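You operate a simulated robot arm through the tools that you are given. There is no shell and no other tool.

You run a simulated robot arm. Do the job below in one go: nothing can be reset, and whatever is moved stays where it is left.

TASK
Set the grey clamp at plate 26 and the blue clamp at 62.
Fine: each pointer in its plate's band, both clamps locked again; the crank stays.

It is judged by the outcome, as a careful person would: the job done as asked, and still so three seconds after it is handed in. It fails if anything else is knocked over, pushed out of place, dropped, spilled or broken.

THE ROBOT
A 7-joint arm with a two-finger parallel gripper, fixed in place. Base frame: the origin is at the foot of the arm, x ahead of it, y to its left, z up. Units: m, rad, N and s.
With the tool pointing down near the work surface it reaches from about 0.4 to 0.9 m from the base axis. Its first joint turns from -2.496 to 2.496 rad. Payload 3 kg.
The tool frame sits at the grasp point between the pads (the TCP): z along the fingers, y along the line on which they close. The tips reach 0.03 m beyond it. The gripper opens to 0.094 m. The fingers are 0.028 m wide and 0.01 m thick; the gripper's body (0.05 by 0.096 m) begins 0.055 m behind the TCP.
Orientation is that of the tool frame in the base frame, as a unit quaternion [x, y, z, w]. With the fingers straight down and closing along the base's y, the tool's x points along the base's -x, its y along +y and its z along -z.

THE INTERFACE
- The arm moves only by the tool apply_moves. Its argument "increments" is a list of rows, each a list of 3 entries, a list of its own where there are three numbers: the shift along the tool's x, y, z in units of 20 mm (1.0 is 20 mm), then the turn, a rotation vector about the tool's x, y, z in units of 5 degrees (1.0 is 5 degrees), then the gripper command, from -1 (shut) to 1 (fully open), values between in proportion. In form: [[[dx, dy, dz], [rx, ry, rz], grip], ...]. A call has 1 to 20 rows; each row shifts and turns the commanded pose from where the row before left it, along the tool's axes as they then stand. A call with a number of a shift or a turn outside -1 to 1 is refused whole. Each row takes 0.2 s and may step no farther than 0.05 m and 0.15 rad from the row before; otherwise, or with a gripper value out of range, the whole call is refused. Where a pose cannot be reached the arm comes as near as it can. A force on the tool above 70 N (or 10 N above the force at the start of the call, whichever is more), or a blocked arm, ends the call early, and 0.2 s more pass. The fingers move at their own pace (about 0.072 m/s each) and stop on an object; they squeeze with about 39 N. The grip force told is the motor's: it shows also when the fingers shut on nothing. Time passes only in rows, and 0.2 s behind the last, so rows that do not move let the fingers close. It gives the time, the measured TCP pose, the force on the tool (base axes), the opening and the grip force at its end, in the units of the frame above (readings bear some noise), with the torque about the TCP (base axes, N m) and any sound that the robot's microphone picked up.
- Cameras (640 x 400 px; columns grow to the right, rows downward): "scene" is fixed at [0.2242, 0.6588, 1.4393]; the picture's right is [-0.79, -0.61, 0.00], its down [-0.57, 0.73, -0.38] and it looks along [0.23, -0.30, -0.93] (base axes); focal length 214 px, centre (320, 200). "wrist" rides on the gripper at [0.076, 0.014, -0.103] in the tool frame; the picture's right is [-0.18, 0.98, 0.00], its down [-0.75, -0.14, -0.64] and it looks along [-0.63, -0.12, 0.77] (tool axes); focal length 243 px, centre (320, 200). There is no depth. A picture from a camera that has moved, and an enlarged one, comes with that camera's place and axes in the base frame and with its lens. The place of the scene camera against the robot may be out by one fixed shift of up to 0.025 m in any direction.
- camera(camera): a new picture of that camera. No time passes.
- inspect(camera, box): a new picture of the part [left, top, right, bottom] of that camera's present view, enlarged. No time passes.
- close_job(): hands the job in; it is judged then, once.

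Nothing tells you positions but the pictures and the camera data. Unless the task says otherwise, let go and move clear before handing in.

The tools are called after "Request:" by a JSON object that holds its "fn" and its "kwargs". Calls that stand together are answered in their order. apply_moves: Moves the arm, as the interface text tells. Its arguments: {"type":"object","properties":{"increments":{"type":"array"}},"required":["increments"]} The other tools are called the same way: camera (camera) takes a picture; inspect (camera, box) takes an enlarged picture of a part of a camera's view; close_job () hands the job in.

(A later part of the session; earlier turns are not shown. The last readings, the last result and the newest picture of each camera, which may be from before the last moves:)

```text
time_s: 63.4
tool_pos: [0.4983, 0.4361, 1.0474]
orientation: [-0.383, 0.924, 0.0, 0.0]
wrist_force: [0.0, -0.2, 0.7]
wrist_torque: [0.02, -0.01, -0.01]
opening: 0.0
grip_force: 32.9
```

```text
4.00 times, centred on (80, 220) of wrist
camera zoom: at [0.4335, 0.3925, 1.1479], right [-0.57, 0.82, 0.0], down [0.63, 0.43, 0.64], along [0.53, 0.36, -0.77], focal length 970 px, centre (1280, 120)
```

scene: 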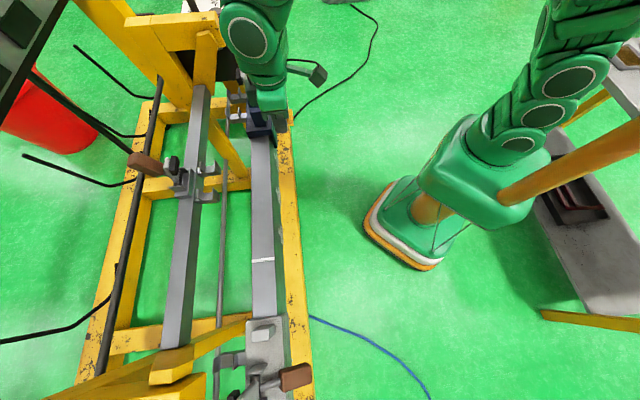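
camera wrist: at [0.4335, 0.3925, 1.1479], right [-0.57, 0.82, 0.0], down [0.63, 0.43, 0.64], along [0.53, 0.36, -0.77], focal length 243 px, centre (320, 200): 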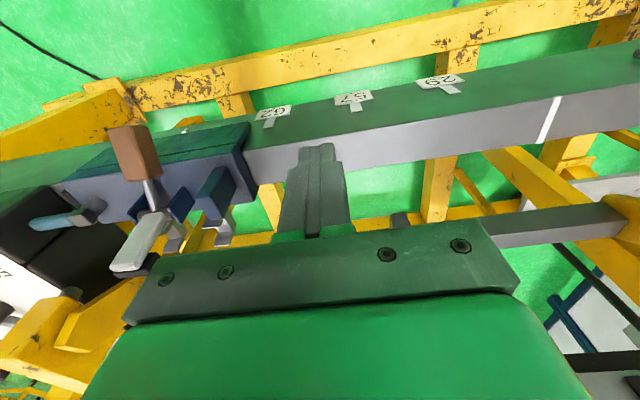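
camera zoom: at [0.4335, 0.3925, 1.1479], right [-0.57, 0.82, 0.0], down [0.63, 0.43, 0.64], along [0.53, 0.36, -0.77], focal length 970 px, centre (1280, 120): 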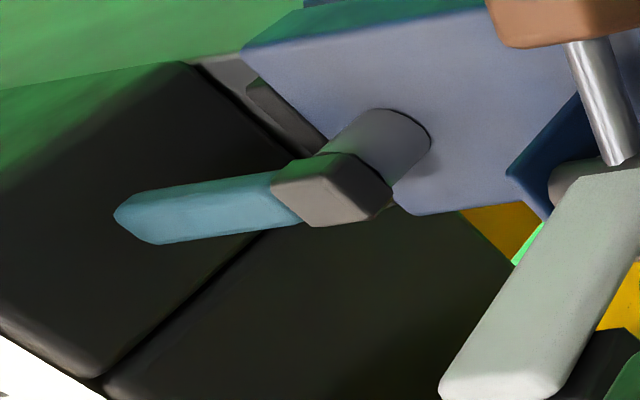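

The blue clamp's lever points toward the dial box: pivot about (0.793, 0.262), tip about 5 cm short of the box face. I'll move a little closer and higher to see what clearances the box and yellow portal leave.

Request:
{"fn": "apply_moves", "kwargs": {"increments": [[[0.5, -1, -1], [0, 0, 0], -1], [[0.5, -1, -1], [0, 0, 0], -1], [[0.5, -1, -1], [0, 0, 0], -1], [[0.5, -1, -1], [0, 0, 0], -1], [[0, -1, 0], [0, 0, 0], -1], [[0, -1, 0], [0, 0, 0], -1], [[0, 0, 0], [0, 0, 0], -1]]}}

Request:
{"fn": "camera", "kwargs": {"camera": "wrist"}}

Request:
{"fn": "inspect", "kwargs": {"camera": "wrist", "box": [0, 150, 320, 350]}}

Request:
{"fn": "inspect", "kwargs": {"camera": "scene", "box": [60, 0, 320, 160]}}

```text
time_s: 65.0
tool_pos: [0.5556, 0.3232, 1.1261]
orientation: [-0.383, 0.924, 0.0, 0.0]
wrist_force: [-0.1, 0.1, 0.1]
wrist_torque: [0.02, -0.02, 0.0]
opening: 0.0
grip_force: 33.0
```

```text
taken
camera wrist: at [0.4904, 0.2789, 1.2271], right [-0.57, 0.82, 0.0], down [0.63, 0.43, 0.64], along [0.53, 0.36, -0.77], focal length 243 px, centre (320, 200)
```

wrist: 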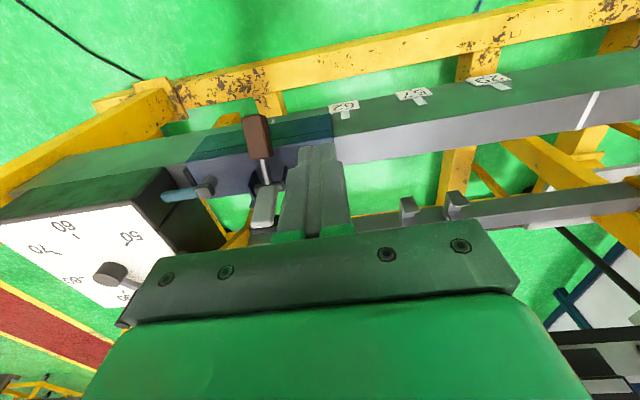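

```text
2.00 times, centred on (160, 250) of wrist
camera zoom: at [0.4904, 0.2789, 1.2271], right [-0.57, 0.82, 0.0], down [0.63, 0.43, 0.64], along [0.53, 0.36, -0.77], focal length 485 px, centre (640, 100)
```

zoom: 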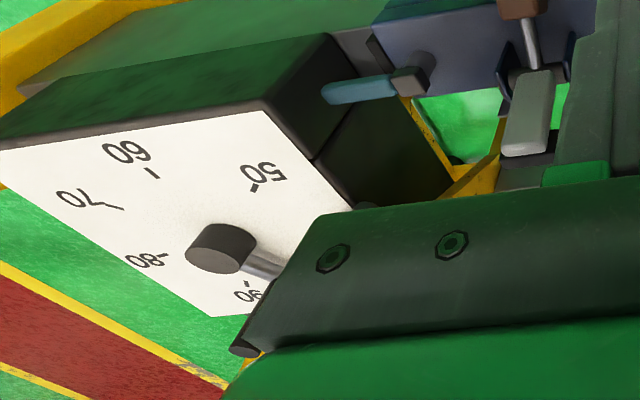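

```text
2.46 times, centred on (190, 80) of scene
camera zoom: at [0.2242, 0.6588, 1.4393], right [-0.79, -0.61, 0.0], down [-0.57, 0.73, -0.38], along [0.23, -0.3, -0.93], focal length 528 px, centre (640, 495)
```

zoom: 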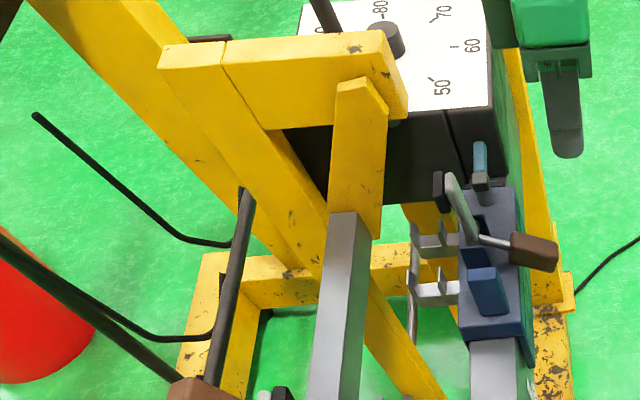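

The box top is near z 0.94 with the crank on it around (0.97, 0.19), and the lever still has about 4 cm of free room. I'll move at a safe height to above the robot-side of blue's lever and check the view.

Request:
{"fn": "apply_moves", "kwargs": {"increments": [[[-0.3, -1, 0.2], [0, 0, 0], -1], [[-0.3, -1, 0.2], [0, 0, 0], -1], [[-0.3, -1, 0.2], [0, 0, 0], -1], [[-0.3, -1, 0.2], [0, 0, 0], -1], [[-0.3, -1, 0.2], [0, 0, 0], -1], [[-0.3, -1, 0.2], [0, 0, 0], -1], [[-0.3, -1, 0.2], [0, 0, 0], -1], [[-0.3, -1, 0.2], [0, 0, 0], -1], [[-0.3, -1, 0.2], [0, 0, 0], -1], [[-0.3, -1, 0.2], [0, 0, 0], -1], [[-0.3, -1, 0.2], [0, 0, 0], -1], [[-0.2, -1, 0.2], [0, 0, 0], -1], [[0, -1, 0.2], [0, 0, 0], -1], [[0, 0, 0], [0, 0, 0], -1]]}}

Request:
{"fn": "camera", "kwargs": {"camera": "wrist"}}

Request:
{"fn": "camera", "kwargs": {"camera": "scene"}}

```text
time_s: 68.0
tool_pos: [0.7872, 0.1887, 1.0731]
orientation: [-0.382, 0.924, 0.0, -0.001]
wrist_force: [0.1, 0.0, -0.1]
wrist_torque: [0.01, 0.02, 0.0]
opening: 0.0003
grip_force: 33.4
```

```text
taken
camera wrist: at [0.7234, 0.1452, 1.1754], right [-0.57, 0.82, 0.0], down [0.63, 0.43, 0.64], along [0.53, 0.36, -0.77], focal length 243 px, centre (320, 200)
```

wrist: 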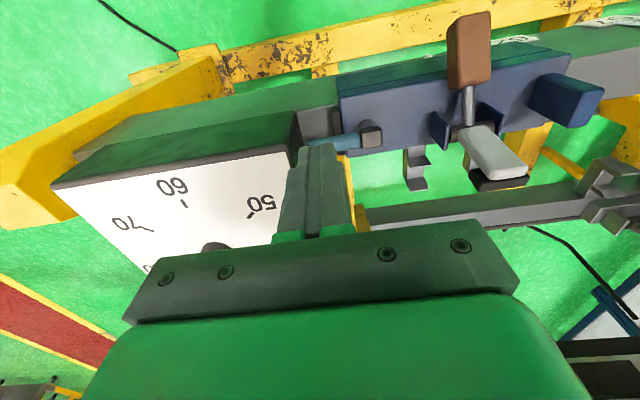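

```text
taken
```

scene: 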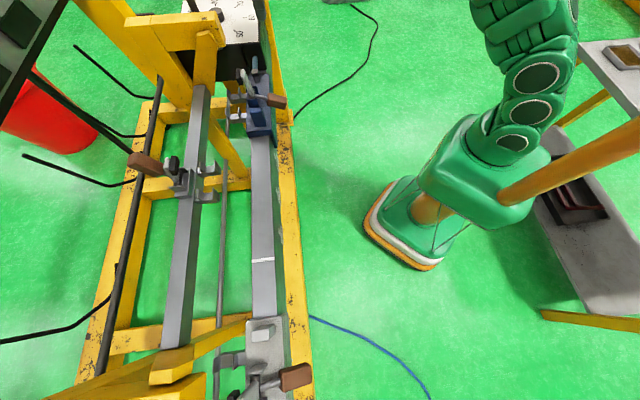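

The finger is just robot-side of blue's lever with about 2 cm to the box. I'll descend here and gently test which way the lever turns.

Request:
{"fn": "apply_moves", "kwargs": {"increments": [[[0, 0.4, 1], [0, 0, 0], -1], [[0, 0, 1], [0, 0, 0], -1], [[0, 0, 1], [0, 0, 0], -1], [[0, 0, 1], [0, 0, 0], -1], [[0, 0, 1], [0, 0, 0], -1], [[0, 0, 1], [0, 0, 0], -1], [[0, 0, 1], [0, 0, 0], -1], [[0, 0, 0.3], [0, 0, 0], -1], [[0, 0, 0], [0, 0, 0], -1]]}}

Request:
{"fn": "camera", "kwargs": {"camera": "wrist"}}

Request:
{"fn": "inspect", "kwargs": {"camera": "wrist", "box": [200, 80, 440, 230]}}

```text
time_s: 70.0
tool_pos: [0.7835, 0.1948, 0.9289]
orientation: [-0.383, 0.924, 0.0, 0.0]
wrist_force: [-0.5, 0.2, 0.8]
wrist_torque: [0.02, -0.02, -0.02]
opening: 0.0001
grip_force: 33.1
```

```text
taken
camera wrist: at [0.7188, 0.1511, 1.0302], right [-0.57, 0.82, 0.0], down [0.63, 0.43, 0.64], along [0.53, 0.36, -0.77], focal length 243 px, centre (320, 200)
```

wrist: 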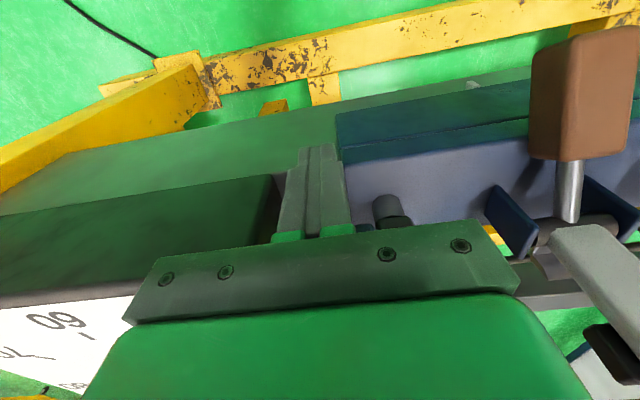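

```text
2.67 times, centred on (320, 155) of wrist
camera zoom: at [0.7188, 0.1511, 1.0302], right [-0.57, 0.82, 0.0], down [0.63, 0.43, 0.64], along [0.53, 0.36, -0.77], focal length 647 px, centre (320, 320)
```

zoom: 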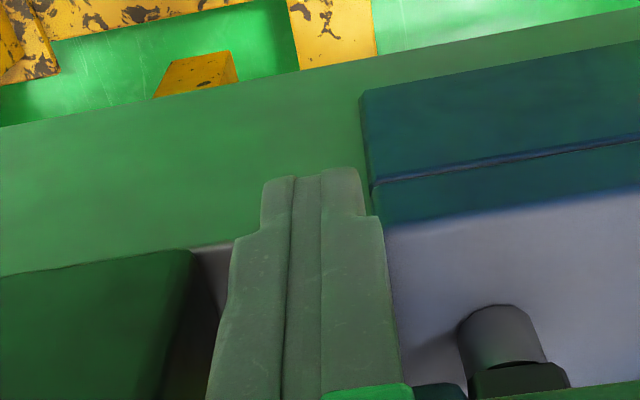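

Request:
{"fn": "apply_moves", "kwargs": {"increments": [[[-0.3, 0, 0], [0, 0, 0], -1], [[-0.3, 0, 0], [0, 0, 0], -1], [[-0.3, 0, 0], [0, 0, 0], -1], [[-0.3, 0, 0], [0, 0, 0], -1], [[-0.1, 0, 0], [0, 0, 0], -1], [[0, 0, 0], [0, 0, 0], -1]]}}

Request:
{"fn": "camera", "kwargs": {"camera": "wrist"}}

```text
time_s: 71.4
tool_pos: [0.8015, 0.2132, 0.9274]
orientation: [-0.382, 0.924, 0.001, 0.0]
wrist_force: [-0.1, -0.1, -0.6]
wrist_torque: [-0.01, 0.02, 0.06]
opening: 0.0003
grip_force: 32.8
```

```text
taken
camera wrist: at [0.7368, 0.1698, 1.0297], right [-0.57, 0.82, 0.0], down [0.63, 0.43, 0.64], along [0.53, 0.36, -0.77], focal length 243 px, centre (320, 200)
```

wrist: 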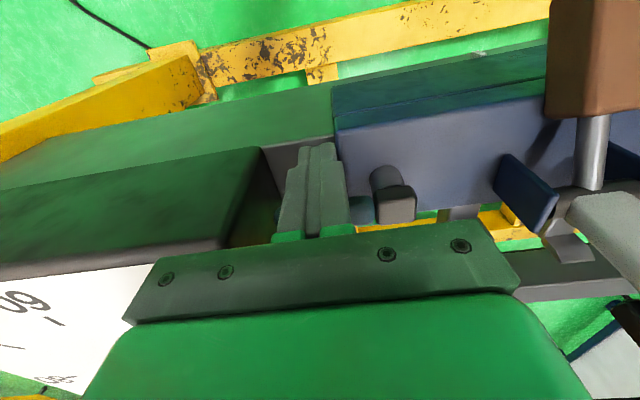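

Request:
{"fn": "apply_moves", "kwargs": {"increments": [[[-0.1, 0, 0], [0, 0, 0], -1], [[-0.1, 0, 0], [0, 0, 0], -1], [[-0.1, 0, 0], [0, 0, 0], -1]]}}

Request:
{"fn": "inspect", "kwargs": {"camera": "wrist", "box": [240, 120, 440, 245]}}

```text
time_s: 72.2
tool_pos: [0.8052, 0.2178, 0.929]
orientation: [-0.382, 0.924, -0.001, -0.001]
wrist_force: [-9.5, -5.9, 3.5]
wrist_torque: [0.05, 0.08, 0.06]
opening: 0.0
grip_force: 33.2
```

```text
3.20 times, centred on (340, 182) of wrist
camera zoom: at [0.7406, 0.1734, 1.0298], right [-0.57, 0.82, 0.0], down [0.63, 0.43, 0.64], along [0.53, 0.36, -0.77], focal length 776 px, centre (256, 256)
```

zoom: 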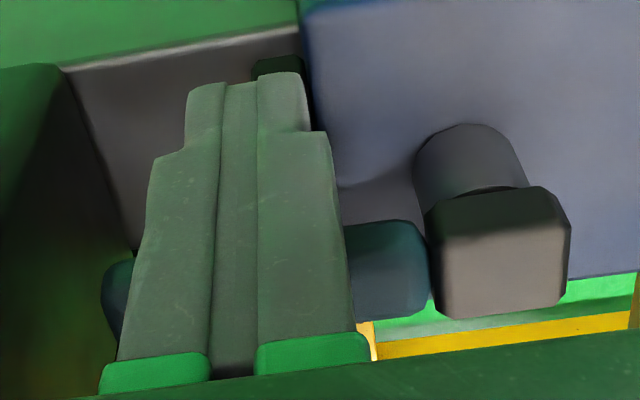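

Pushing away from the robot met a stop (about 11 N), so blue's lever unlocks toward the robot, mirrored to grey's. I'll lift, tilt the tool 20° for reach, and go over to the far side of the lever.

Request:
{"fn": "apply_moves", "kwargs": {"increments": [[[0.5, 0, 0], [0, 0, 0], -1], [[0, 0, -1], [0, 0, 0], -1], [[0, 0, -1], [0, 0, 0], -1], [[0, 0, -1], [0, 0, 0], -1], [[0, 0, -1], [0, 0, 0], -1], [[0, 0, -0.6], [0, 0, 0], -1], [[0, 0, 0], [0, -1, 0], -1], [[0, 0, 0], [0, -1, 0], -1], [[0, 0, 0], [0, -1, 0], -1], [[0, 0, 0], [0, -1, 0], -1], [[-0.96, 0, 0.35], [0, 0, 0], -1], [[-0.96, 0, 0.35], [0, 0, 0], -1], [[-0.96, 0, 0.35], [0, 0, 0], -1], [[-0.96, 0, 0.35], [0, 0, 0], -1], [[0, 0, 0], [0, 0, 0], -1]]}}

Request:
{"fn": "camera", "kwargs": {"camera": "wrist"}}

Request:
{"fn": "camera", "kwargs": {"camera": "scene"}}

```text
time_s: 75.4
tool_pos: [0.8551, 0.2677, 1.02]
orientation: [-0.377, 0.91, 0.066, 0.158]
wrist_force: [-58.2, -31.6, 3.3]
wrist_torque: [-0.64, 1.33, 0.41]
opening: 0.0
grip_force: 33.4
```

```text
taken
camera wrist: at [0.7695, 0.2018, 1.0897], right [-0.57, 0.82, 0.06], down [0.45, 0.25, 0.86], along [0.69, 0.52, -0.51], focal length 243 px, centre (320, 200)
```

wrist: 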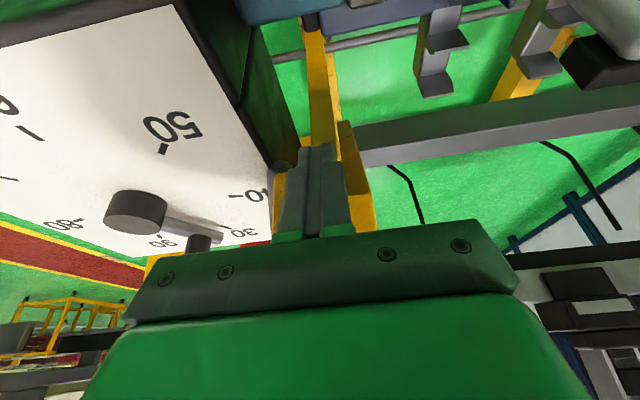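

```text
taken
```

scene: 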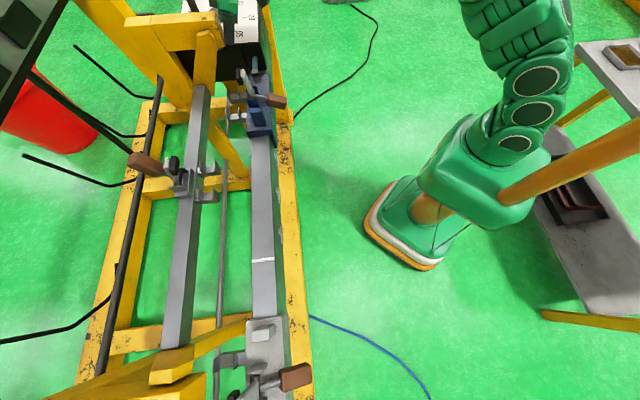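

I've run into something on the far side (about 65 N) - probably the yellow post behind the clamp. I'll back straight off.

Request:
{"fn": "apply_moves", "kwargs": {"increments": [[[0.5, 0, -0.18], [0, 0, 0], -1], [[0.5, 0, -0.18], [0, 0, 0], -1], [[0, 0, 0], [0, 0, 0], -1]]}}

Request:
{"fn": "camera", "kwargs": {"camera": "wrist"}}

Request:
{"fn": "inspect", "kwargs": {"camera": "wrist", "box": [240, 60, 440, 245]}}

Request:
{"fn": "inspect", "kwargs": {"camera": "scene", "box": [160, 0, 320, 100]}}

```text
time_s: 76.2
tool_pos: [0.8407, 0.2537, 1.0204]
orientation: [-0.377, 0.91, 0.067, 0.161]
wrist_force: [0.6, -0.4, -1.5]
wrist_torque: [-0.01, -0.01, 0.0]
opening: 0.0
grip_force: 33.3
```

```text
taken
camera wrist: at [0.7548, 0.1878, 1.0902], right [-0.57, 0.82, 0.06], down [0.44, 0.25, 0.86], along [0.69, 0.52, -0.5], focal length 243 px, centre (320, 200)
```

wrist: 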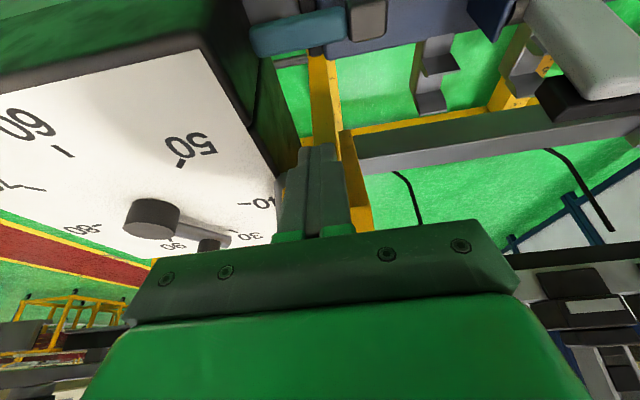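

```text
2.16 times, centred on (340, 152) of wrist
camera zoom: at [0.7548, 0.1878, 1.0902], right [-0.57, 0.82, 0.06], down [0.44, 0.25, 0.86], along [0.69, 0.52, -0.5], focal length 525 px, centre (277, 303)
```

zoom: 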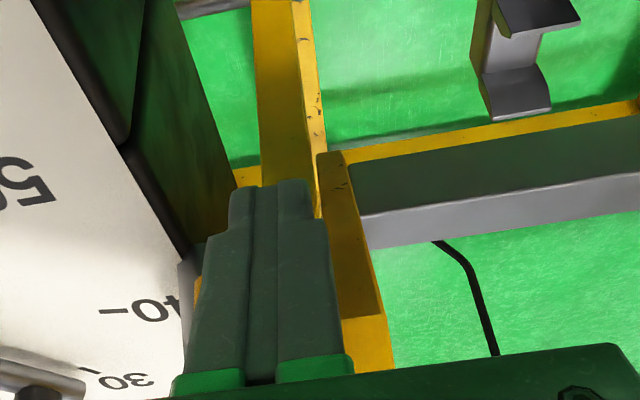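

```text
4.00 times, centred on (240, 50) of scene
camera zoom: at [0.2242, 0.6588, 1.4393], right [-0.79, -0.61, 0.0], down [-0.57, 0.73, -0.38], along [0.23, -0.3, -0.93], focal length 858 px, centre (640, 800)
```

zoom: 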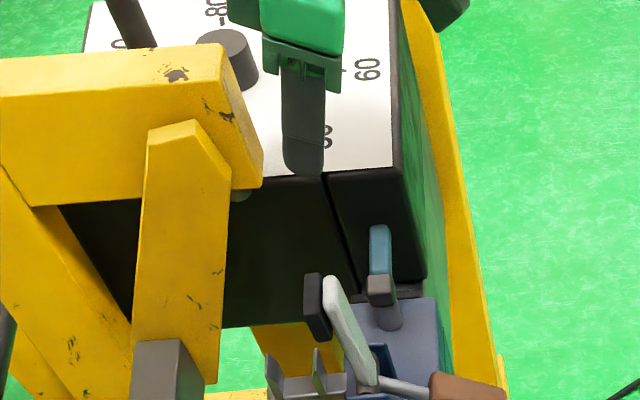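

The contact was with the end of the yellow cross arm beyond the lever, which starts near n = 0.81; nothing appears moved. I'll shift slightly away from the box and arm, then descend close behind the lever in small, checked steps.

Request:
{"fn": "apply_moves", "kwargs": {"increments": [[[-0.14, 0.85, 0.05], [0, 0, 0], -1], [[0.342, 0, 0.94], [0, 0, 0], -1], [[0.342, 0, 0.94], [0, 0, 0], -1], [[0, 0, 0], [0, 0, 0], -1]]}}

Request:
{"fn": "camera", "kwargs": {"camera": "wrist"}}

Request:
{"fn": "inspect", "kwargs": {"camera": "scene", "box": [160, 0, 320, 100]}}

```text
time_s: 77.2
tool_pos: [0.8314, 0.2678, 0.978]
orientation: [-0.376, 0.91, 0.066, 0.161]
wrist_force: [0.0, 0.8, 0.5]
wrist_torque: [-0.01, 0.01, -0.03]
opening: 0.0
grip_force: 32.9
```

```text
taken
camera wrist: at [0.7453, 0.2024, 1.048], right [-0.57, 0.82, 0.06], down [0.44, 0.25, 0.86], along [0.69, 0.52, -0.5], focal length 243 px, centre (320, 200)
```

wrist: 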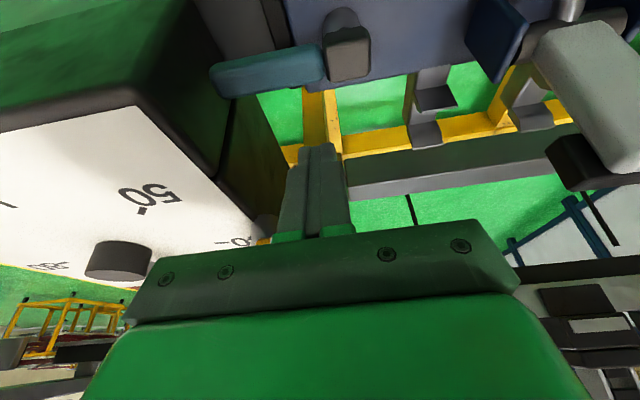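

```text
4.00 times, centred on (240, 50) of scene
camera zoom: at [0.2242, 0.6588, 1.4393], right [-0.79, -0.61, 0.0], down [-0.57, 0.73, -0.38], along [0.23, -0.3, -0.93], focal length 858 px, centre (640, 800)
```

zoom: 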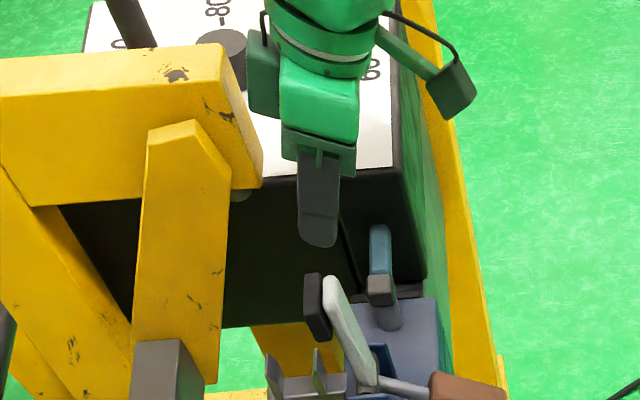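

The finger is well placed behind the lever, clear of the arm and paddle. I'll descend the last 5 cm.

Request:
{"fn": "apply_moves", "kwargs": {"increments": [[[0.2, 0, 0.56], [0, 0, 0], -1], [[0.2, 0, 0.56], [0, 0, 0], -1], [[0.2, 0, 0.56], [0, 0, 0], -1], [[0.2, 0, 0.56], [0, 0, 0], -1], [[0, 0, 0], [0, 0, 0], -1]]}}

Request:
{"fn": "camera", "kwargs": {"camera": "wrist"}}

Request:
{"fn": "inspect", "kwargs": {"camera": "wrist", "box": [200, 60, 440, 245]}}

```text
time_s: 78.4
tool_pos: [0.8308, 0.2672, 0.9295]
orientation: [-0.377, 0.909, 0.067, 0.161]
wrist_force: [-0.2, -0.2, -0.7]
wrist_torque: [0.0, 0.0, 0.01]
opening: 0.0
grip_force: 33.1
```

```text
taken
camera wrist: at [0.745, 0.2025, 1.0], right [-0.57, 0.82, 0.06], down [0.45, 0.25, 0.86], along [0.69, 0.52, -0.5], focal length 243 px, centre (320, 200)
```

wrist: 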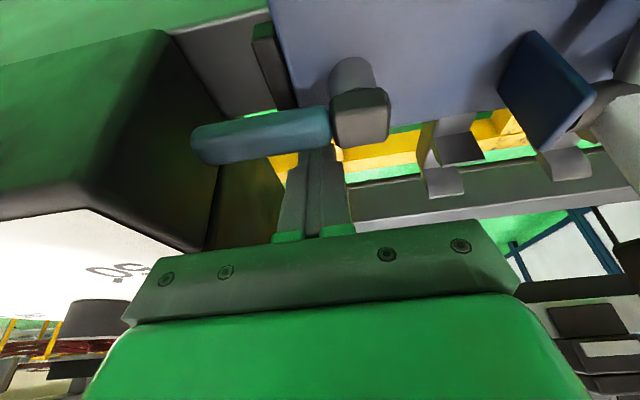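

```text
2.16 times, centred on (320, 152) of wrist
camera zoom: at [0.745, 0.2025, 1.0], right [-0.57, 0.82, 0.06], down [0.45, 0.25, 0.86], along [0.69, 0.52, -0.5], focal length 525 px, centre (320, 303)
```

zoom: 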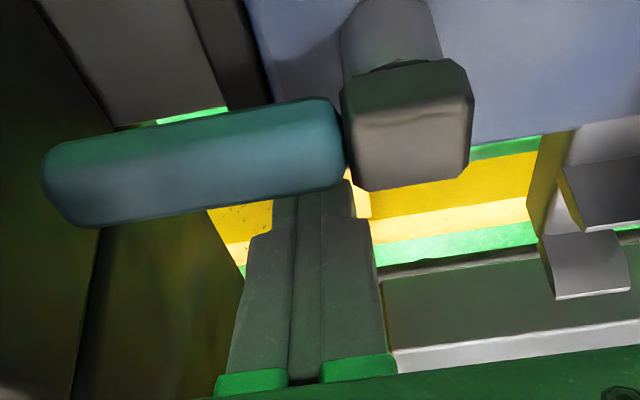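

Request:
{"fn": "apply_moves", "kwargs": {"increments": [[[0, -0.4, 0], [0, 0, 0], -1], [[0.495, -0.125, -0.18], [0, 0, 0], -1], [[0.495, -0.125, -0.18], [0, 0, 0], -1], [[0.3, -0.1, -0.11], [0, 0, 0], -1]]}}

Request:
{"fn": "inspect", "kwargs": {"camera": "wrist", "box": [200, 60, 440, 245]}}

```text
time_s: 79.4
tool_pos: [0.822, 0.2377, 0.9321]
orientation: [-0.378, 0.91, 0.066, 0.16]
wrist_force: [1.2, 0.4, 1.7]
wrist_torque: [0.02, 0.05, 0.02]
opening: 0.0
grip_force: 32.9
```

```text
2.16 times, centred on (320, 152) of wrist
camera zoom: at [0.7357, 0.1722, 1.0011], right [-0.57, 0.82, 0.06], down [0.45, 0.25, 0.86], along [0.69, 0.52, -0.51], focal length 525 px, centre (320, 303)
```

zoom: 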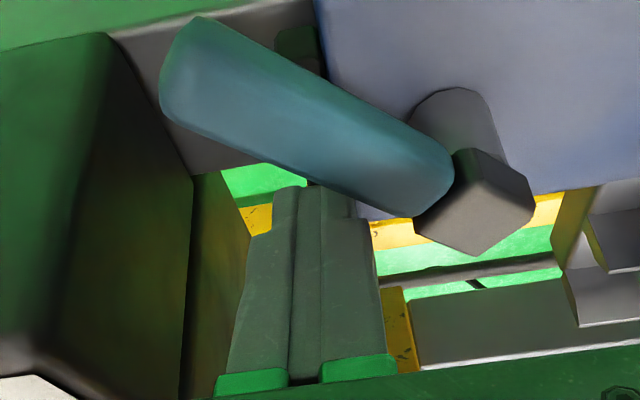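

Blue's lever turns freely toward the robot. I'll follow its arc round.

Request:
{"fn": "apply_moves", "kwargs": {"increments": [[[0.555, -0.175, -0.2], [0, 0, 0], -1], [[0.555, -0.175, -0.2], [0, 0, 0], -1], [[0.54, 0.21, -0.197], [0, 0, 0], -1], [[0.54, 0.21, -0.197], [0, 0, 0], -1], [[0, 0, 0], [0, 0, 0], -1]]}}

Request:
{"fn": "camera", "kwargs": {"camera": "wrist"}}

```text
time_s: 80.6
tool_pos: [0.7882, 0.206, 0.9332]
orientation: [-0.378, 0.91, 0.067, 0.16]
wrist_force: [-1.7, -0.5, 5.0]
wrist_torque: [-0.03, 0.11, 0.05]
opening: 0.0
grip_force: 32.6
```

```text
taken
camera wrist: at [0.703, 0.1405, 1.0021], right [-0.57, 0.82, 0.06], down [0.44, 0.25, 0.86], along [0.69, 0.52, -0.5], focal length 243 px, centre (320, 200)
```

wrist: 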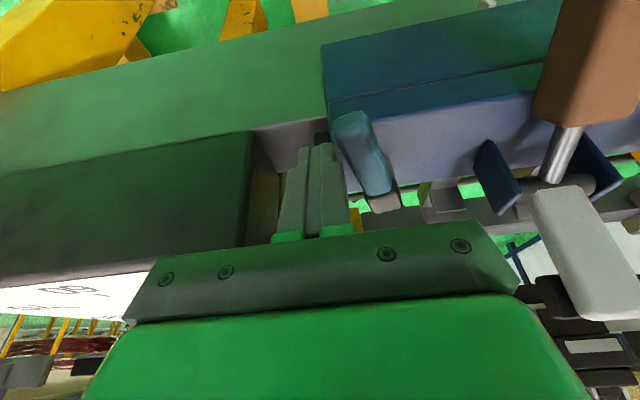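

Request:
{"fn": "apply_moves", "kwargs": {"increments": [[[0.33, 0.4, -0.27], [0, 0, 0], -1], [[0.376, 0.4, -0.137], [0, 0, 0], -1], [[0, 0.2, 0], [0, 0, 0], -1], [[0, 0.1, 0], [0, 0, 0], -1]]}}

Request:
{"fn": "camera", "kwargs": {"camera": "wrist"}}

```text
time_s: 81.6
tool_pos: [0.7629, 0.2102, 0.935]
orientation: [-0.377, 0.91, 0.066, 0.16]
wrist_force: [3.0, -1.8, -2.7]
wrist_torque: [-0.04, -0.05, -0.07]
opening: 0.0
grip_force: 32.8
```

```text
taken
camera wrist: at [0.6765, 0.1451, 1.0041], right [-0.57, 0.82, 0.06], down [0.44, 0.25, 0.86], along [0.69, 0.52, -0.5], focal length 243 px, centre (320, 200)
```

wrist: 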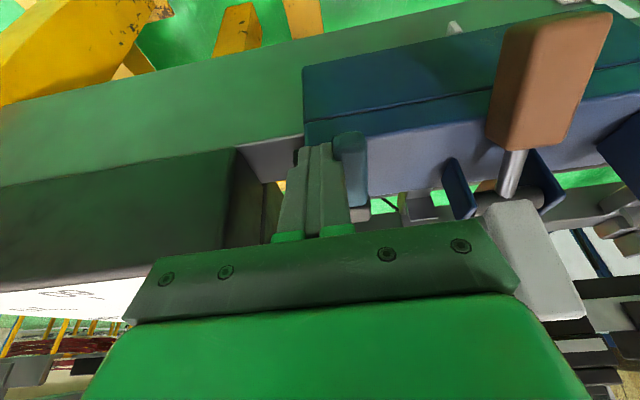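

Request:
{"fn": "apply_moves", "kwargs": {"increments": [[[0, 0.12, 0], [0, 0, 0], -1], [[0, 0.12, 0], [0, 0, 0], -1], [[0, 0, 0], [0, 0, 0], -1]]}}

Request:
{"fn": "inspect", "kwargs": {"camera": "wrist", "box": [200, 60, 440, 245]}}

```text
time_s: 82.4
tool_pos: [0.7576, 0.2133, 0.9351]
orientation: [-0.377, 0.91, 0.067, 0.16]
wrist_force: [2.6, -1.2, 2.6]
wrist_torque: [0.06, -0.06, -0.1]
opening: 0.0
grip_force: 33.4
```

```text
2.16 times, centred on (320, 152) of wrist
camera zoom: at [0.6725, 0.148, 1.0044], right [-0.57, 0.82, 0.06], down [0.44, 0.25, 0.86], along [0.69, 0.52, -0.5], focal length 525 px, centre (320, 303)
```

zoom: 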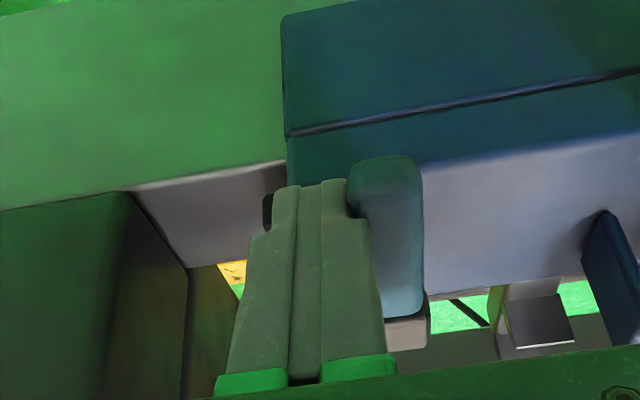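

Blue's lever is across the rail with only a few newtons resisting, so it should be released. I'll back off, lift, straighten, and go over to blue's push block.

Request:
{"fn": "apply_moves", "kwargs": {"increments": [[[0, -0.4, 0], [0, 0, 0], -1], [[-0.342, 0, -0.94], [0, 0, 0], -1], [[-0.342, 0, -0.94], [0, 0, 0], -1], [[-0.342, 0, -0.94], [0, 0, 0], -1], [[-0.342, 0, -0.94], [0, 0, 0], -1], [[-0.342, 0, -0.94], [0, 0, 0], -1], [[0, 1, 0], [0, 1, 0], 0.06], [[0, 1, 0], [0, 1, 0], 0.06], [[0, 1, 0], [0, 1, 0], 0.06], [[0, 1, 0], [0, 1, 0], 0.06], [[-0.5, 1, 0], [0, 0, 0], 0.06], [[-0.5, 1, 0], [0, 0, 0], 0.06], [[-0.5, 1, 0], [0, 0, 0], 0.06], [[-0.5, 1, 0], [0, 0, 0], 0.06], [[-0.5, 1, 0], [0, 0, 0], 0.06], [[-0.3, 1, 0], [0, 0, 0], 0.06], [[0, 0, 0], [0, 0, 0], 0.06]]}}

Request:
{"fn": "camera", "kwargs": {"camera": "wrist"}}

Request:
{"fn": "camera", "kwargs": {"camera": "scene"}}

```text
time_s: 86.0
tool_pos: [0.6623, 0.388, 1.0365]
orientation: [-0.383, 0.924, 0.0, 0.0]
wrist_force: [0.2, 0.3, 0.4]
wrist_torque: [-0.02, 0.02, 0.02]
opening: 0.0499
grip_force: 0.0
```

```text
taken
camera wrist: at [0.598, 0.3448, 1.137], right [-0.57, 0.82, 0.0], down [0.63, 0.43, 0.64], along [0.53, 0.36, -0.77], focal length 243 px, centre (320, 200)
```

wrist: 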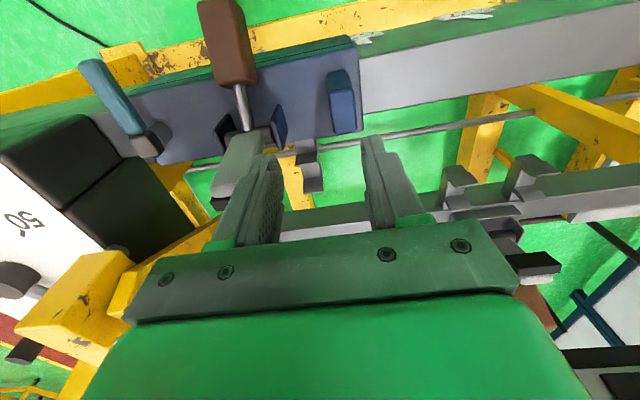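

```text
taken
```

scene: 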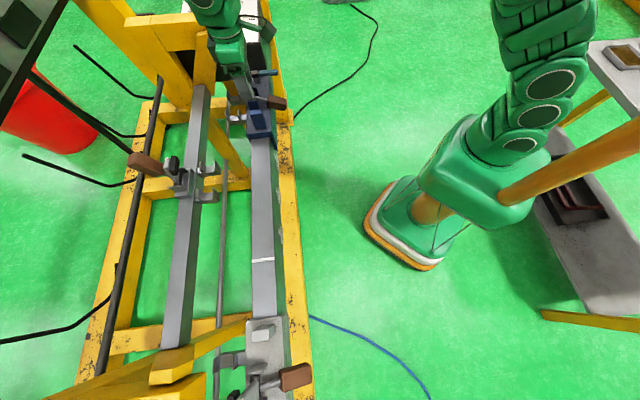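

Blue's block is about 2 cm further along at s ≈ −0.172. I'll align, lower around it and close.

Request:
{"fn": "apply_moves", "kwargs": {"increments": [[[0, 0.6, 0], [0, 0, 0], 0.06], [[0, 0.5, 0], [0, 0, 0], 0.06], [[0, 0, 1], [0, 0, 0], 0.06], [[0, 0, 1], [0, 0, 0], 0.06], [[0, 0, 1], [0, 0, 0], 0.06], [[0, 0, 0], [0, 0, 0], 0.06]]}}

Request:
{"fn": "camera", "kwargs": {"camera": "wrist"}}

```text
time_s: 87.4
tool_pos: [0.6474, 0.4034, 0.9742]
orientation: [-0.382, 0.924, 0.0, 0.0]
wrist_force: [1.3, 0.0, -0.1]
wrist_torque: [0.0, -0.04, -0.01]
opening: 0.0498
grip_force: 0.1
```

```text
taken
camera wrist: at [0.5834, 0.3598, 1.0762], right [-0.57, 0.82, 0.0], down [0.63, 0.43, 0.64], along [0.53, 0.36, -0.77], focal length 243 px, centre (320, 200)
```

wrist: 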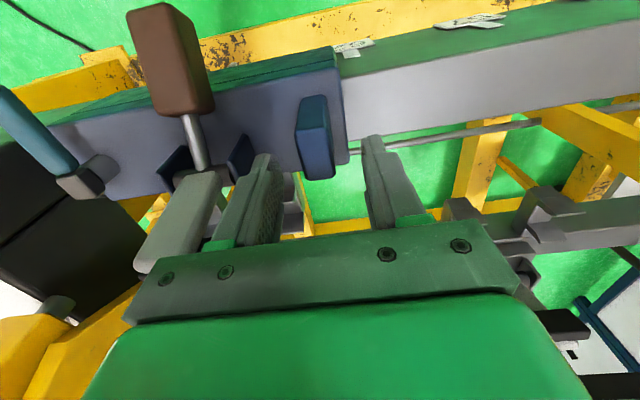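

Request:
{"fn": "apply_moves", "kwargs": {"increments": [[[0, 0, 0.9], [0, 0, 0], 0.06], [[0, 0, 0.9], [0, 0, 0], 0.06], [[0, 0, 0.84], [0, 0, 0], 0.06], [[0, 0, 0], [0, 0, 0], -1], [[0, 0, 0], [0, 0, 0], -1], [[0, 0, 0], [0, 0, 0], -1]]}}

Request:
{"fn": "camera", "kwargs": {"camera": "wrist"}}

```text
time_s: 88.8
tool_pos: [0.6466, 0.4044, 0.9218]
orientation: [-0.383, 0.924, 0.0, -0.001]
wrist_force: [-1.5, 0.5, -6.6]
wrist_torque: [0.99, -0.98, -0.07]
opening: 0.0242
grip_force: 44.7
```

```text
taken
camera wrist: at [0.5823, 0.3613, 1.0228], right [-0.57, 0.82, 0.0], down [0.63, 0.43, 0.64], along [0.53, 0.36, -0.77], focal length 243 px, centre (320, 200)
```

wrist: 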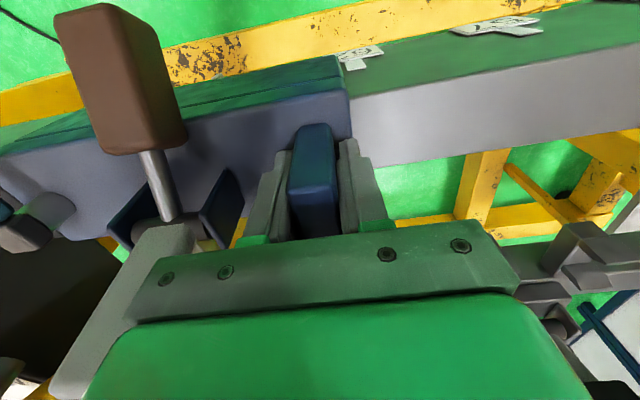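

Blue's block is gripped. A short test slide first, then on toward plate 62.

Request:
{"fn": "apply_moves", "kwargs": {"increments": [[[0, 0.25, 0], [0, 0, 0], -1], [[0, 0.25, 0], [0, 0, 0], -1], [[0, 0.25, 0], [0, 0, 0], -1], [[0, 0.25, 0], [0, 0, 0], -1], [[0, 0, 0], [0, 0, 0], -1]]}}

Request:
{"fn": "camera", "kwargs": {"camera": "wrist"}}

```text
time_s: 90.0
tool_pos: [0.6327, 0.4196, 0.9216]
orientation: [-0.383, 0.924, 0.0, 0.001]
wrist_force: [9.1, 11.5, -16.0]
wrist_torque: [-0.04, -0.31, -0.07]
opening: 0.0244
grip_force: 45.2
```

```text
taken
camera wrist: at [0.5678, 0.3758, 1.0228], right [-0.57, 0.82, 0.0], down [0.63, 0.43, 0.64], along [0.53, 0.36, -0.77], focal length 243 px, centre (320, 200)
```

wrist: 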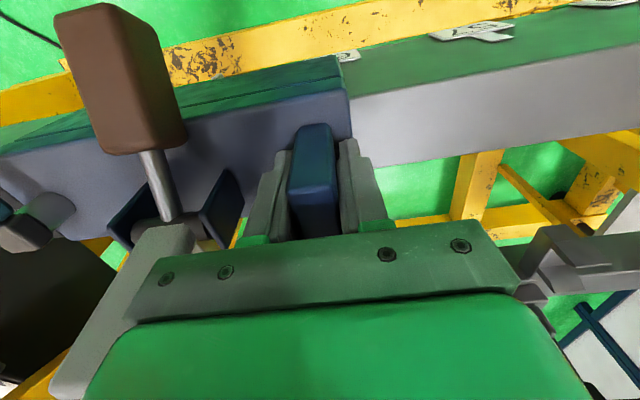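

Request:
{"fn": "apply_moves", "kwargs": {"increments": [[[-0.02, 0.5, 0.02], [0, 0, 0], -1], [[0, 0.5, 0], [0, 0, 0], -1], [[0, 0.5, 0], [0, 0, 0], -1], [[0, 0.5, 0], [0, 0, 0], -1], [[0, 0.5, 0], [0, 0, 0], -1], [[0, 0.5, 0], [0, 0, 0], -1], [[0, 0.5, 0], [0, 0, 0], -1], [[0, 0.5, 0], [0, 0, 0], -1], [[0, 0, 0], [0, 0, 0], -1]]}}

Request:
{"fn": "apply_moves", "kwargs": {"increments": [[[0, 0.25, 0], [0, 0, 0], -1], [[0, 0.25, 0], [0, 0, 0], -1], [[0, 0.25, 0], [0, 0, 0], -1], [[0, 0.23, 0], [0, 0, 0], -1], [[0, 0, 0], [0, 0, 0], -1]]}}

Request:
{"fn": "camera", "kwargs": {"camera": "wrist"}}

```text
time_s: 92.0
tool_pos: [0.575, 0.475, 0.9217]
orientation: [-0.383, 0.924, 0.0, -0.001]
wrist_force: [4.7, 9.0, -7.3]
wrist_torque: [-0.15, 0.0, -0.05]
opening: 0.0245
grip_force: 43.9
```

```text
time_s: 93.2
tool_pos: [0.561, 0.4892, 0.9217]
orientation: [-0.383, 0.924, 0.0, 0.0]
wrist_force: [-2.4, -2.6, 11.1]
wrist_torque: [-0.45, 0.27, -0.05]
opening: 0.0243
grip_force: 45.0
```

```text
taken
camera wrist: at [0.4972, 0.446, 1.0229], right [-0.57, 0.82, 0.0], down [0.63, 0.43, 0.64], along [0.53, 0.36, -0.77], focal length 243 px, centre (320, 200)
```

wrist: 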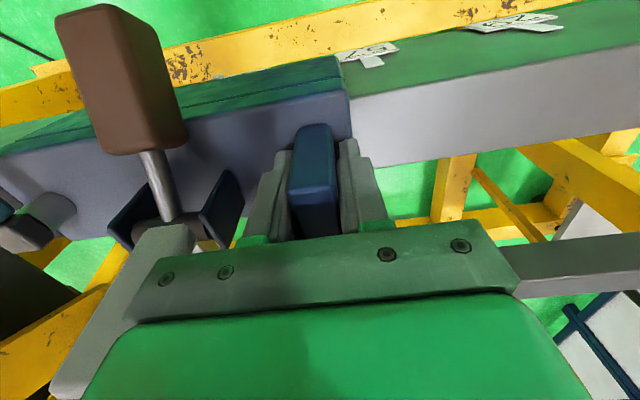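

Blue should now be at plate 62. I'll let go, lift and back off to sight the pointer.

Request:
{"fn": "apply_moves", "kwargs": {"increments": [[[0, 0, 0], [0, 0, 0], 0.1], [[0, 0, 0], [0, 0, 0], 0.1], [[0, 0, -0.5], [0, 0, 0], 0.1], [[0, 0, -1], [0, 0, 0], 0.1], [[0, 0, -1], [0, 0, 0], 0.1], [[0, 0, -1], [0, 0, 0], 0.1], [[0, 0, -1], [0, 0, 0], 0.1], [[0, 0, -1], [0, 0, 0], 0.1], [[1, 0, -0.5], [0, 0, 0], -1], [[1, 0, -0.5], [0, 0, 0], -1], [[1, 0, 0], [0, 0, 0], -1], [[1, 0, 0], [0, 0, 0], -1], [[1, 0, 0], [0, 0, 0], -1], [[1, 0, 0], [0, 0, 0], -1], [[1, 0, 0], [0, 0, 0], -1], [[1, 0, 0], [0, 0, 0], -1], [[1, 0, 0], [0, 0, 0], -1], [[0, 0, 0], [0, 0, 0], -1]]}}

Request:
{"fn": "camera", "kwargs": {"camera": "wrist"}}

Request:
{"fn": "inspect", "kwargs": {"camera": "wrist", "box": [140, 100, 300, 200]}}

```text
time_s: 97.0
tool_pos: [0.4348, 0.3598, 1.0512]
orientation: [-0.383, 0.924, 0.0, -0.001]
wrist_force: [-0.1, 0.0, 0.3]
wrist_torque: [0.0, 0.03, 0.01]
opening: 0.0002
grip_force: 33.1
```

```text
taken
camera wrist: at [0.3695, 0.3169, 1.1534], right [-0.57, 0.82, 0.0], down [0.63, 0.43, 0.64], along [0.53, 0.36, -0.77], focal length 243 px, centre (320, 200)
```

wrist: 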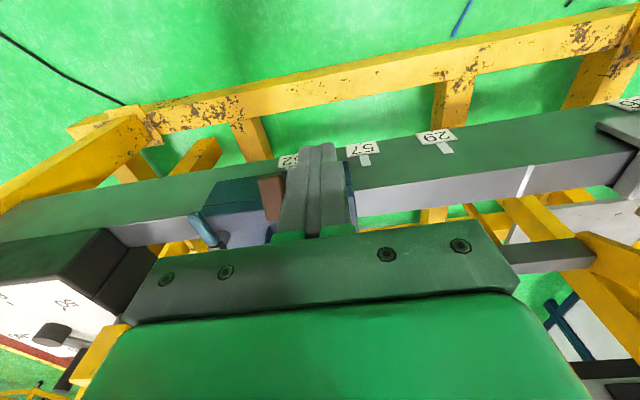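

```text
4.00 times, centred on (220, 150) of wrist
camera zoom: at [0.3695, 0.3169, 1.1534], right [-0.57, 0.82, 0.0], down [0.63, 0.43, 0.64], along [0.53, 0.36, -0.77], focal length 970 px, centre (720, 400)
```

zoom: 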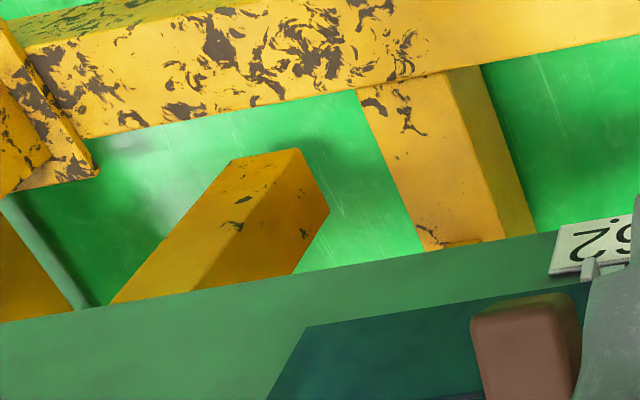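

Request:
{"fn": "apply_moves", "kwargs": {"increments": [[[0, 1, 0], [0, 0, 0], -1], [[0, 1, 0], [0, 0, 0], -1], [[0, 0, 0], [0, 0, 0], -1]]}}

Request:
{"fn": "camera", "kwargs": {"camera": "wrist"}}

Request:
{"fn": "inspect", "kwargs": {"camera": "wrist", "box": [235, 140, 299, 180]}}

```text
time_s: 97.8
tool_pos: [0.4053, 0.3889, 1.052]
orientation: [-0.382, 0.924, 0.0, -0.001]
wrist_force: [0.8, 0.2, -0.8]
wrist_torque: [0.04, -0.01, -0.02]
opening: 0.0
grip_force: 33.0
```

```text
taken
camera wrist: at [0.3414, 0.3461, 1.1538], right [-0.57, 0.82, 0.0], down [0.63, 0.43, 0.64], along [0.53, 0.36, -0.77], focal length 243 px, centre (320, 200)
```

wrist: 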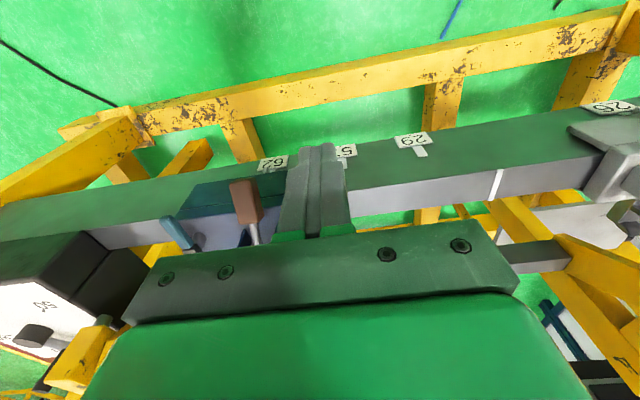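

```text
10.00 times, centred on (267, 160) of wrist
camera zoom: at [0.3414, 0.3461, 1.1538], right [-0.57, 0.82, 0.0], down [0.63, 0.43, 0.64], along [0.53, 0.36, -0.77], focal length 2426 px, centre (850, 600)
```

zoom: 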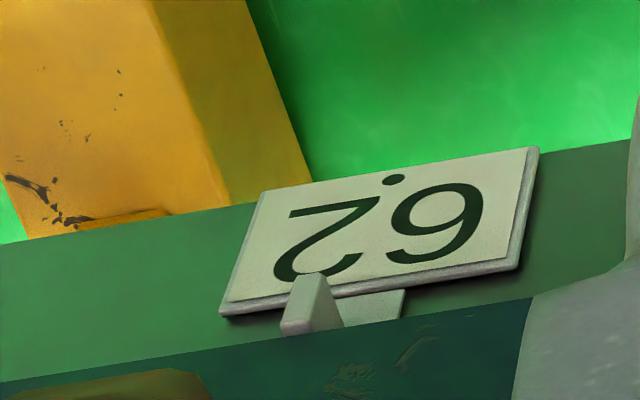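

From this side blue's pointer seems a few millimetres short of the band's centre. I'll check from the other side.

Request:
{"fn": "apply_moves", "kwargs": {"increments": [[[0, -1, 0], [0, 0, 0], -1], [[0, -1, 0], [0, 0, 0], -1], [[0, -1, 0], [0, 0, 0], -1], [[0, -1, 0], [0, 0, 0], -1], [[0, -1, 0], [0, 0, 0], -1], [[0, -1, 0], [0, 0, 0], -1], [[0, -1, 0], [0, 0, 0], -1], [[0, -1, 0], [0, 0, 0], -1], [[0, -1, 0], [0, 0, 0], -1], [[0, -1, 0], [0, 0, 0], -1], [[0, 0, 0], [0, 0, 0], -1]]}}

Request:
{"fn": "camera", "kwargs": {"camera": "wrist"}}

Request:
{"fn": "inspect", "kwargs": {"camera": "wrist", "box": [340, 135, 404, 175]}}

```text
time_s: 100.2
tool_pos: [0.5474, 0.2479, 1.0506]
orientation: [-0.383, 0.924, -0.001, -0.001]
wrist_force: [-0.2, 0.4, 0.8]
wrist_torque: [0.0, 0.03, -0.05]
opening: 0.0
grip_force: 32.7
```

```text
taken
camera wrist: at [0.484, 0.2044, 1.1522], right [-0.57, 0.82, 0.0], down [0.63, 0.43, 0.64], along [0.53, 0.36, -0.77], focal length 243 px, centre (320, 200)
```

wrist: 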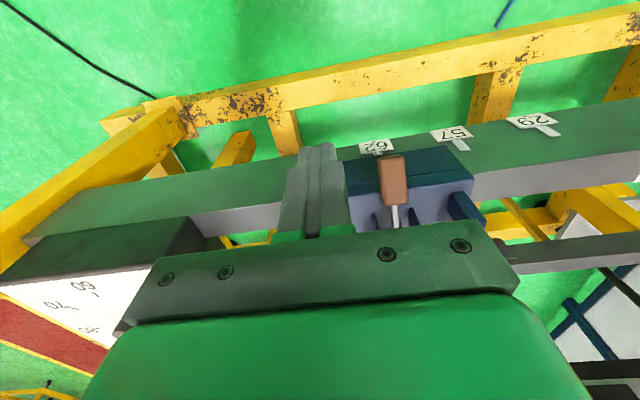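

```text
10.00 times, centred on (372, 155) of wrist
camera zoom: at [0.484, 0.2044, 1.1522], right [-0.57, 0.82, 0.0], down [0.63, 0.43, 0.64], along [0.53, 0.36, -0.77], focal length 2426 px, centre (-200, 650)
```

zoom: 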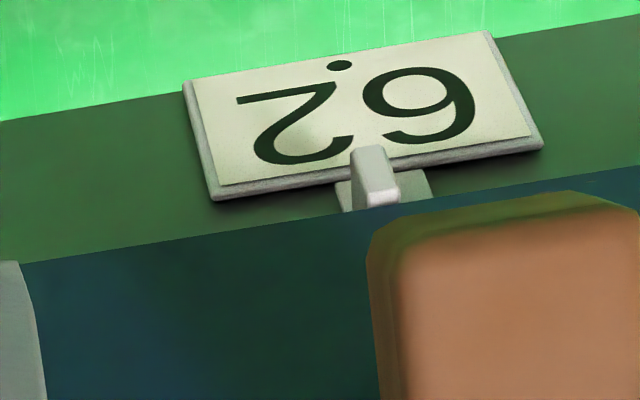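

Both views agree: blue is about 4.5 mm short of the centre of 62's band (inside, but near the edge). I'll re-grip and nudge it by that amount.

Request:
{"fn": "apply_moves", "kwargs": {"increments": [[[0, 1, 0], [0, 0, 0], -1], [[0, 1, 0], [0, 0, 0], -1], [[-1, 1, 0], [0, 0, 0], 0.06], [[-1, 1, 0], [0, 0, 0], 0.06], [[-1, 1, 0], [0, 0, 0], 0.06], [[-1, 1, 0], [0, 0, 0], 0.06], [[-1, 1, 0], [0, 0, 0], 0.06], [[-1, 1, 0], [0, 0, 0], 0.06], [[-1, 0.04, 0], [0, 0, 0], 0.06], [[-1, 0, 0], [0, 0, 0], 0.06], [[-1, 0, 0], [0, 0, 0], 0.06], [[0, 0, 1], [0, 0, 0], 0.06], [[0, 0, 1], [0, 0, 0], 0.06], [[0, 0, 0], [0, 0, 0], 0.06]]}}

Request:
{"fn": "camera", "kwargs": {"camera": "wrist"}}

```text
time_s: 103.2
tool_pos: [0.5602, 0.4886, 1.0112]
orientation: [-0.382, 0.924, 0.0, 0.0]
wrist_force: [0.5, 0.5, 0.6]
wrist_torque: [-0.02, 0.03, -0.06]
opening: 0.0496
grip_force: 0.1
```

```text
taken
camera wrist: at [0.4965, 0.4459, 1.1124], right [-0.57, 0.82, 0.0], down [0.63, 0.43, 0.64], along [0.53, 0.36, -0.77], focal length 243 px, centre (320, 200)
```

wrist: 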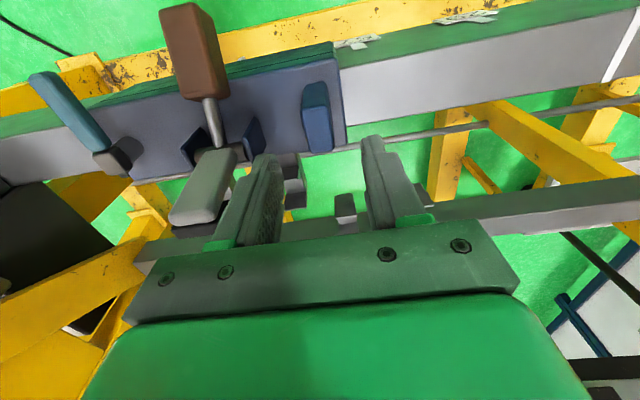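

Request:
{"fn": "apply_moves", "kwargs": {"increments": [[[0, 0.19, 0.5], [0, 0, 0], 0.06], [[0, 0, 1], [0, 0, 0], 0.06], [[0, 0, 1], [0, 0, 0], 0.06], [[0, 0, 1], [0, 0, 0], 0.06], [[0, 0, 1], [0, 0, 0], 0.06], [[0, 0, 0], [0, 0, 0], 0.06], [[0, 0, 0], [0, 0, 0], -1], [[0, 0, 0], [0, 0, 0], -1], [[0, 0, 0], [0, 0, 0], -1], [[0, 0, 0], [0, 0, 0], -1]]}}

Request:
{"fn": "apply_moves", "kwargs": {"increments": [[[0, 0, 0], [0, 0, 0], 0.1], [[0, 0, 0], [0, 0, 0], 0.1], [[0, 0, -0.5], [0, 0, 0], 0.1], [[0, 0, -1], [0, 0, 0], 0.1], [[0, 0, -1], [0, 0, 0], 0.1], [[0, 0, -1], [0, 0, 0], 0.1], [[0, 0, -1], [0, 0, 0], 0.1], [[0, 0, -1], [0, 0, 0], 0.1], [[1, 0, -0.5], [0, 0, 0], -1], [[1, 0, -0.5], [0, 0, 0], -1], [[1, 1, 0], [0, 0, 0], -1], [[1, 1, 0], [0, 0, 0], -1], [[1, 0, 0], [0, 0, 0], -1], [[1, 0, 0], [0, 0, 0], -1], [[1, 0, 0], [0, 0, 0], -1], [[1, 0, 0], [0, 0, 0], -1], [[1, 0, 0], [0, 0, 0], -1], [[0, 0, 0], [0, 0, 0], -1]]}}

Request:
{"fn": "inspect", "kwargs": {"camera": "wrist", "box": [235, 140, 299, 180]}}

```text
time_s: 105.4
tool_pos: [0.5589, 0.4929, 0.9219]
orientation: [-0.384, 0.924, -0.001, 0.0]
wrist_force: [-4.6, 2.4, -6.9]
wrist_torque: [0.36, -0.27, -0.05]
opening: 0.0243
grip_force: 45.0
```

```text
time_s: 109.2
tool_pos: [0.4031, 0.3919, 1.0508]
orientation: [-0.383, 0.924, 0.0, 0.0]
wrist_force: [-0.4, -0.1, 0.2]
wrist_torque: [0.01, 0.0, 0.0]
opening: 0.0
grip_force: 32.9
```

```text
10.00 times, centred on (267, 160) of wrist
camera zoom: at [0.3391, 0.3482, 1.1517], right [-0.57, 0.82, 0.0], down [0.63, 0.43, 0.64], along [0.53, 0.36, -0.77], focal length 2426 px, centre (850, 600)
```

zoom: 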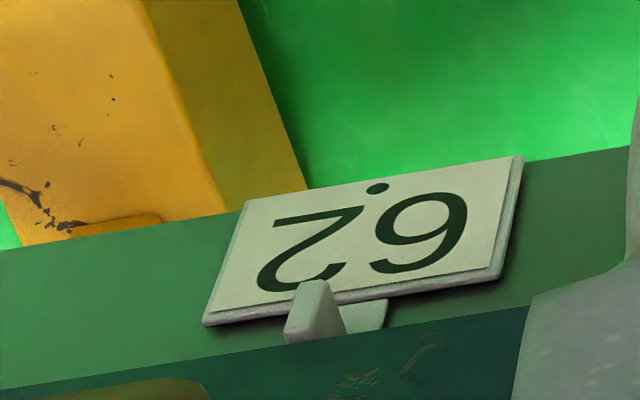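

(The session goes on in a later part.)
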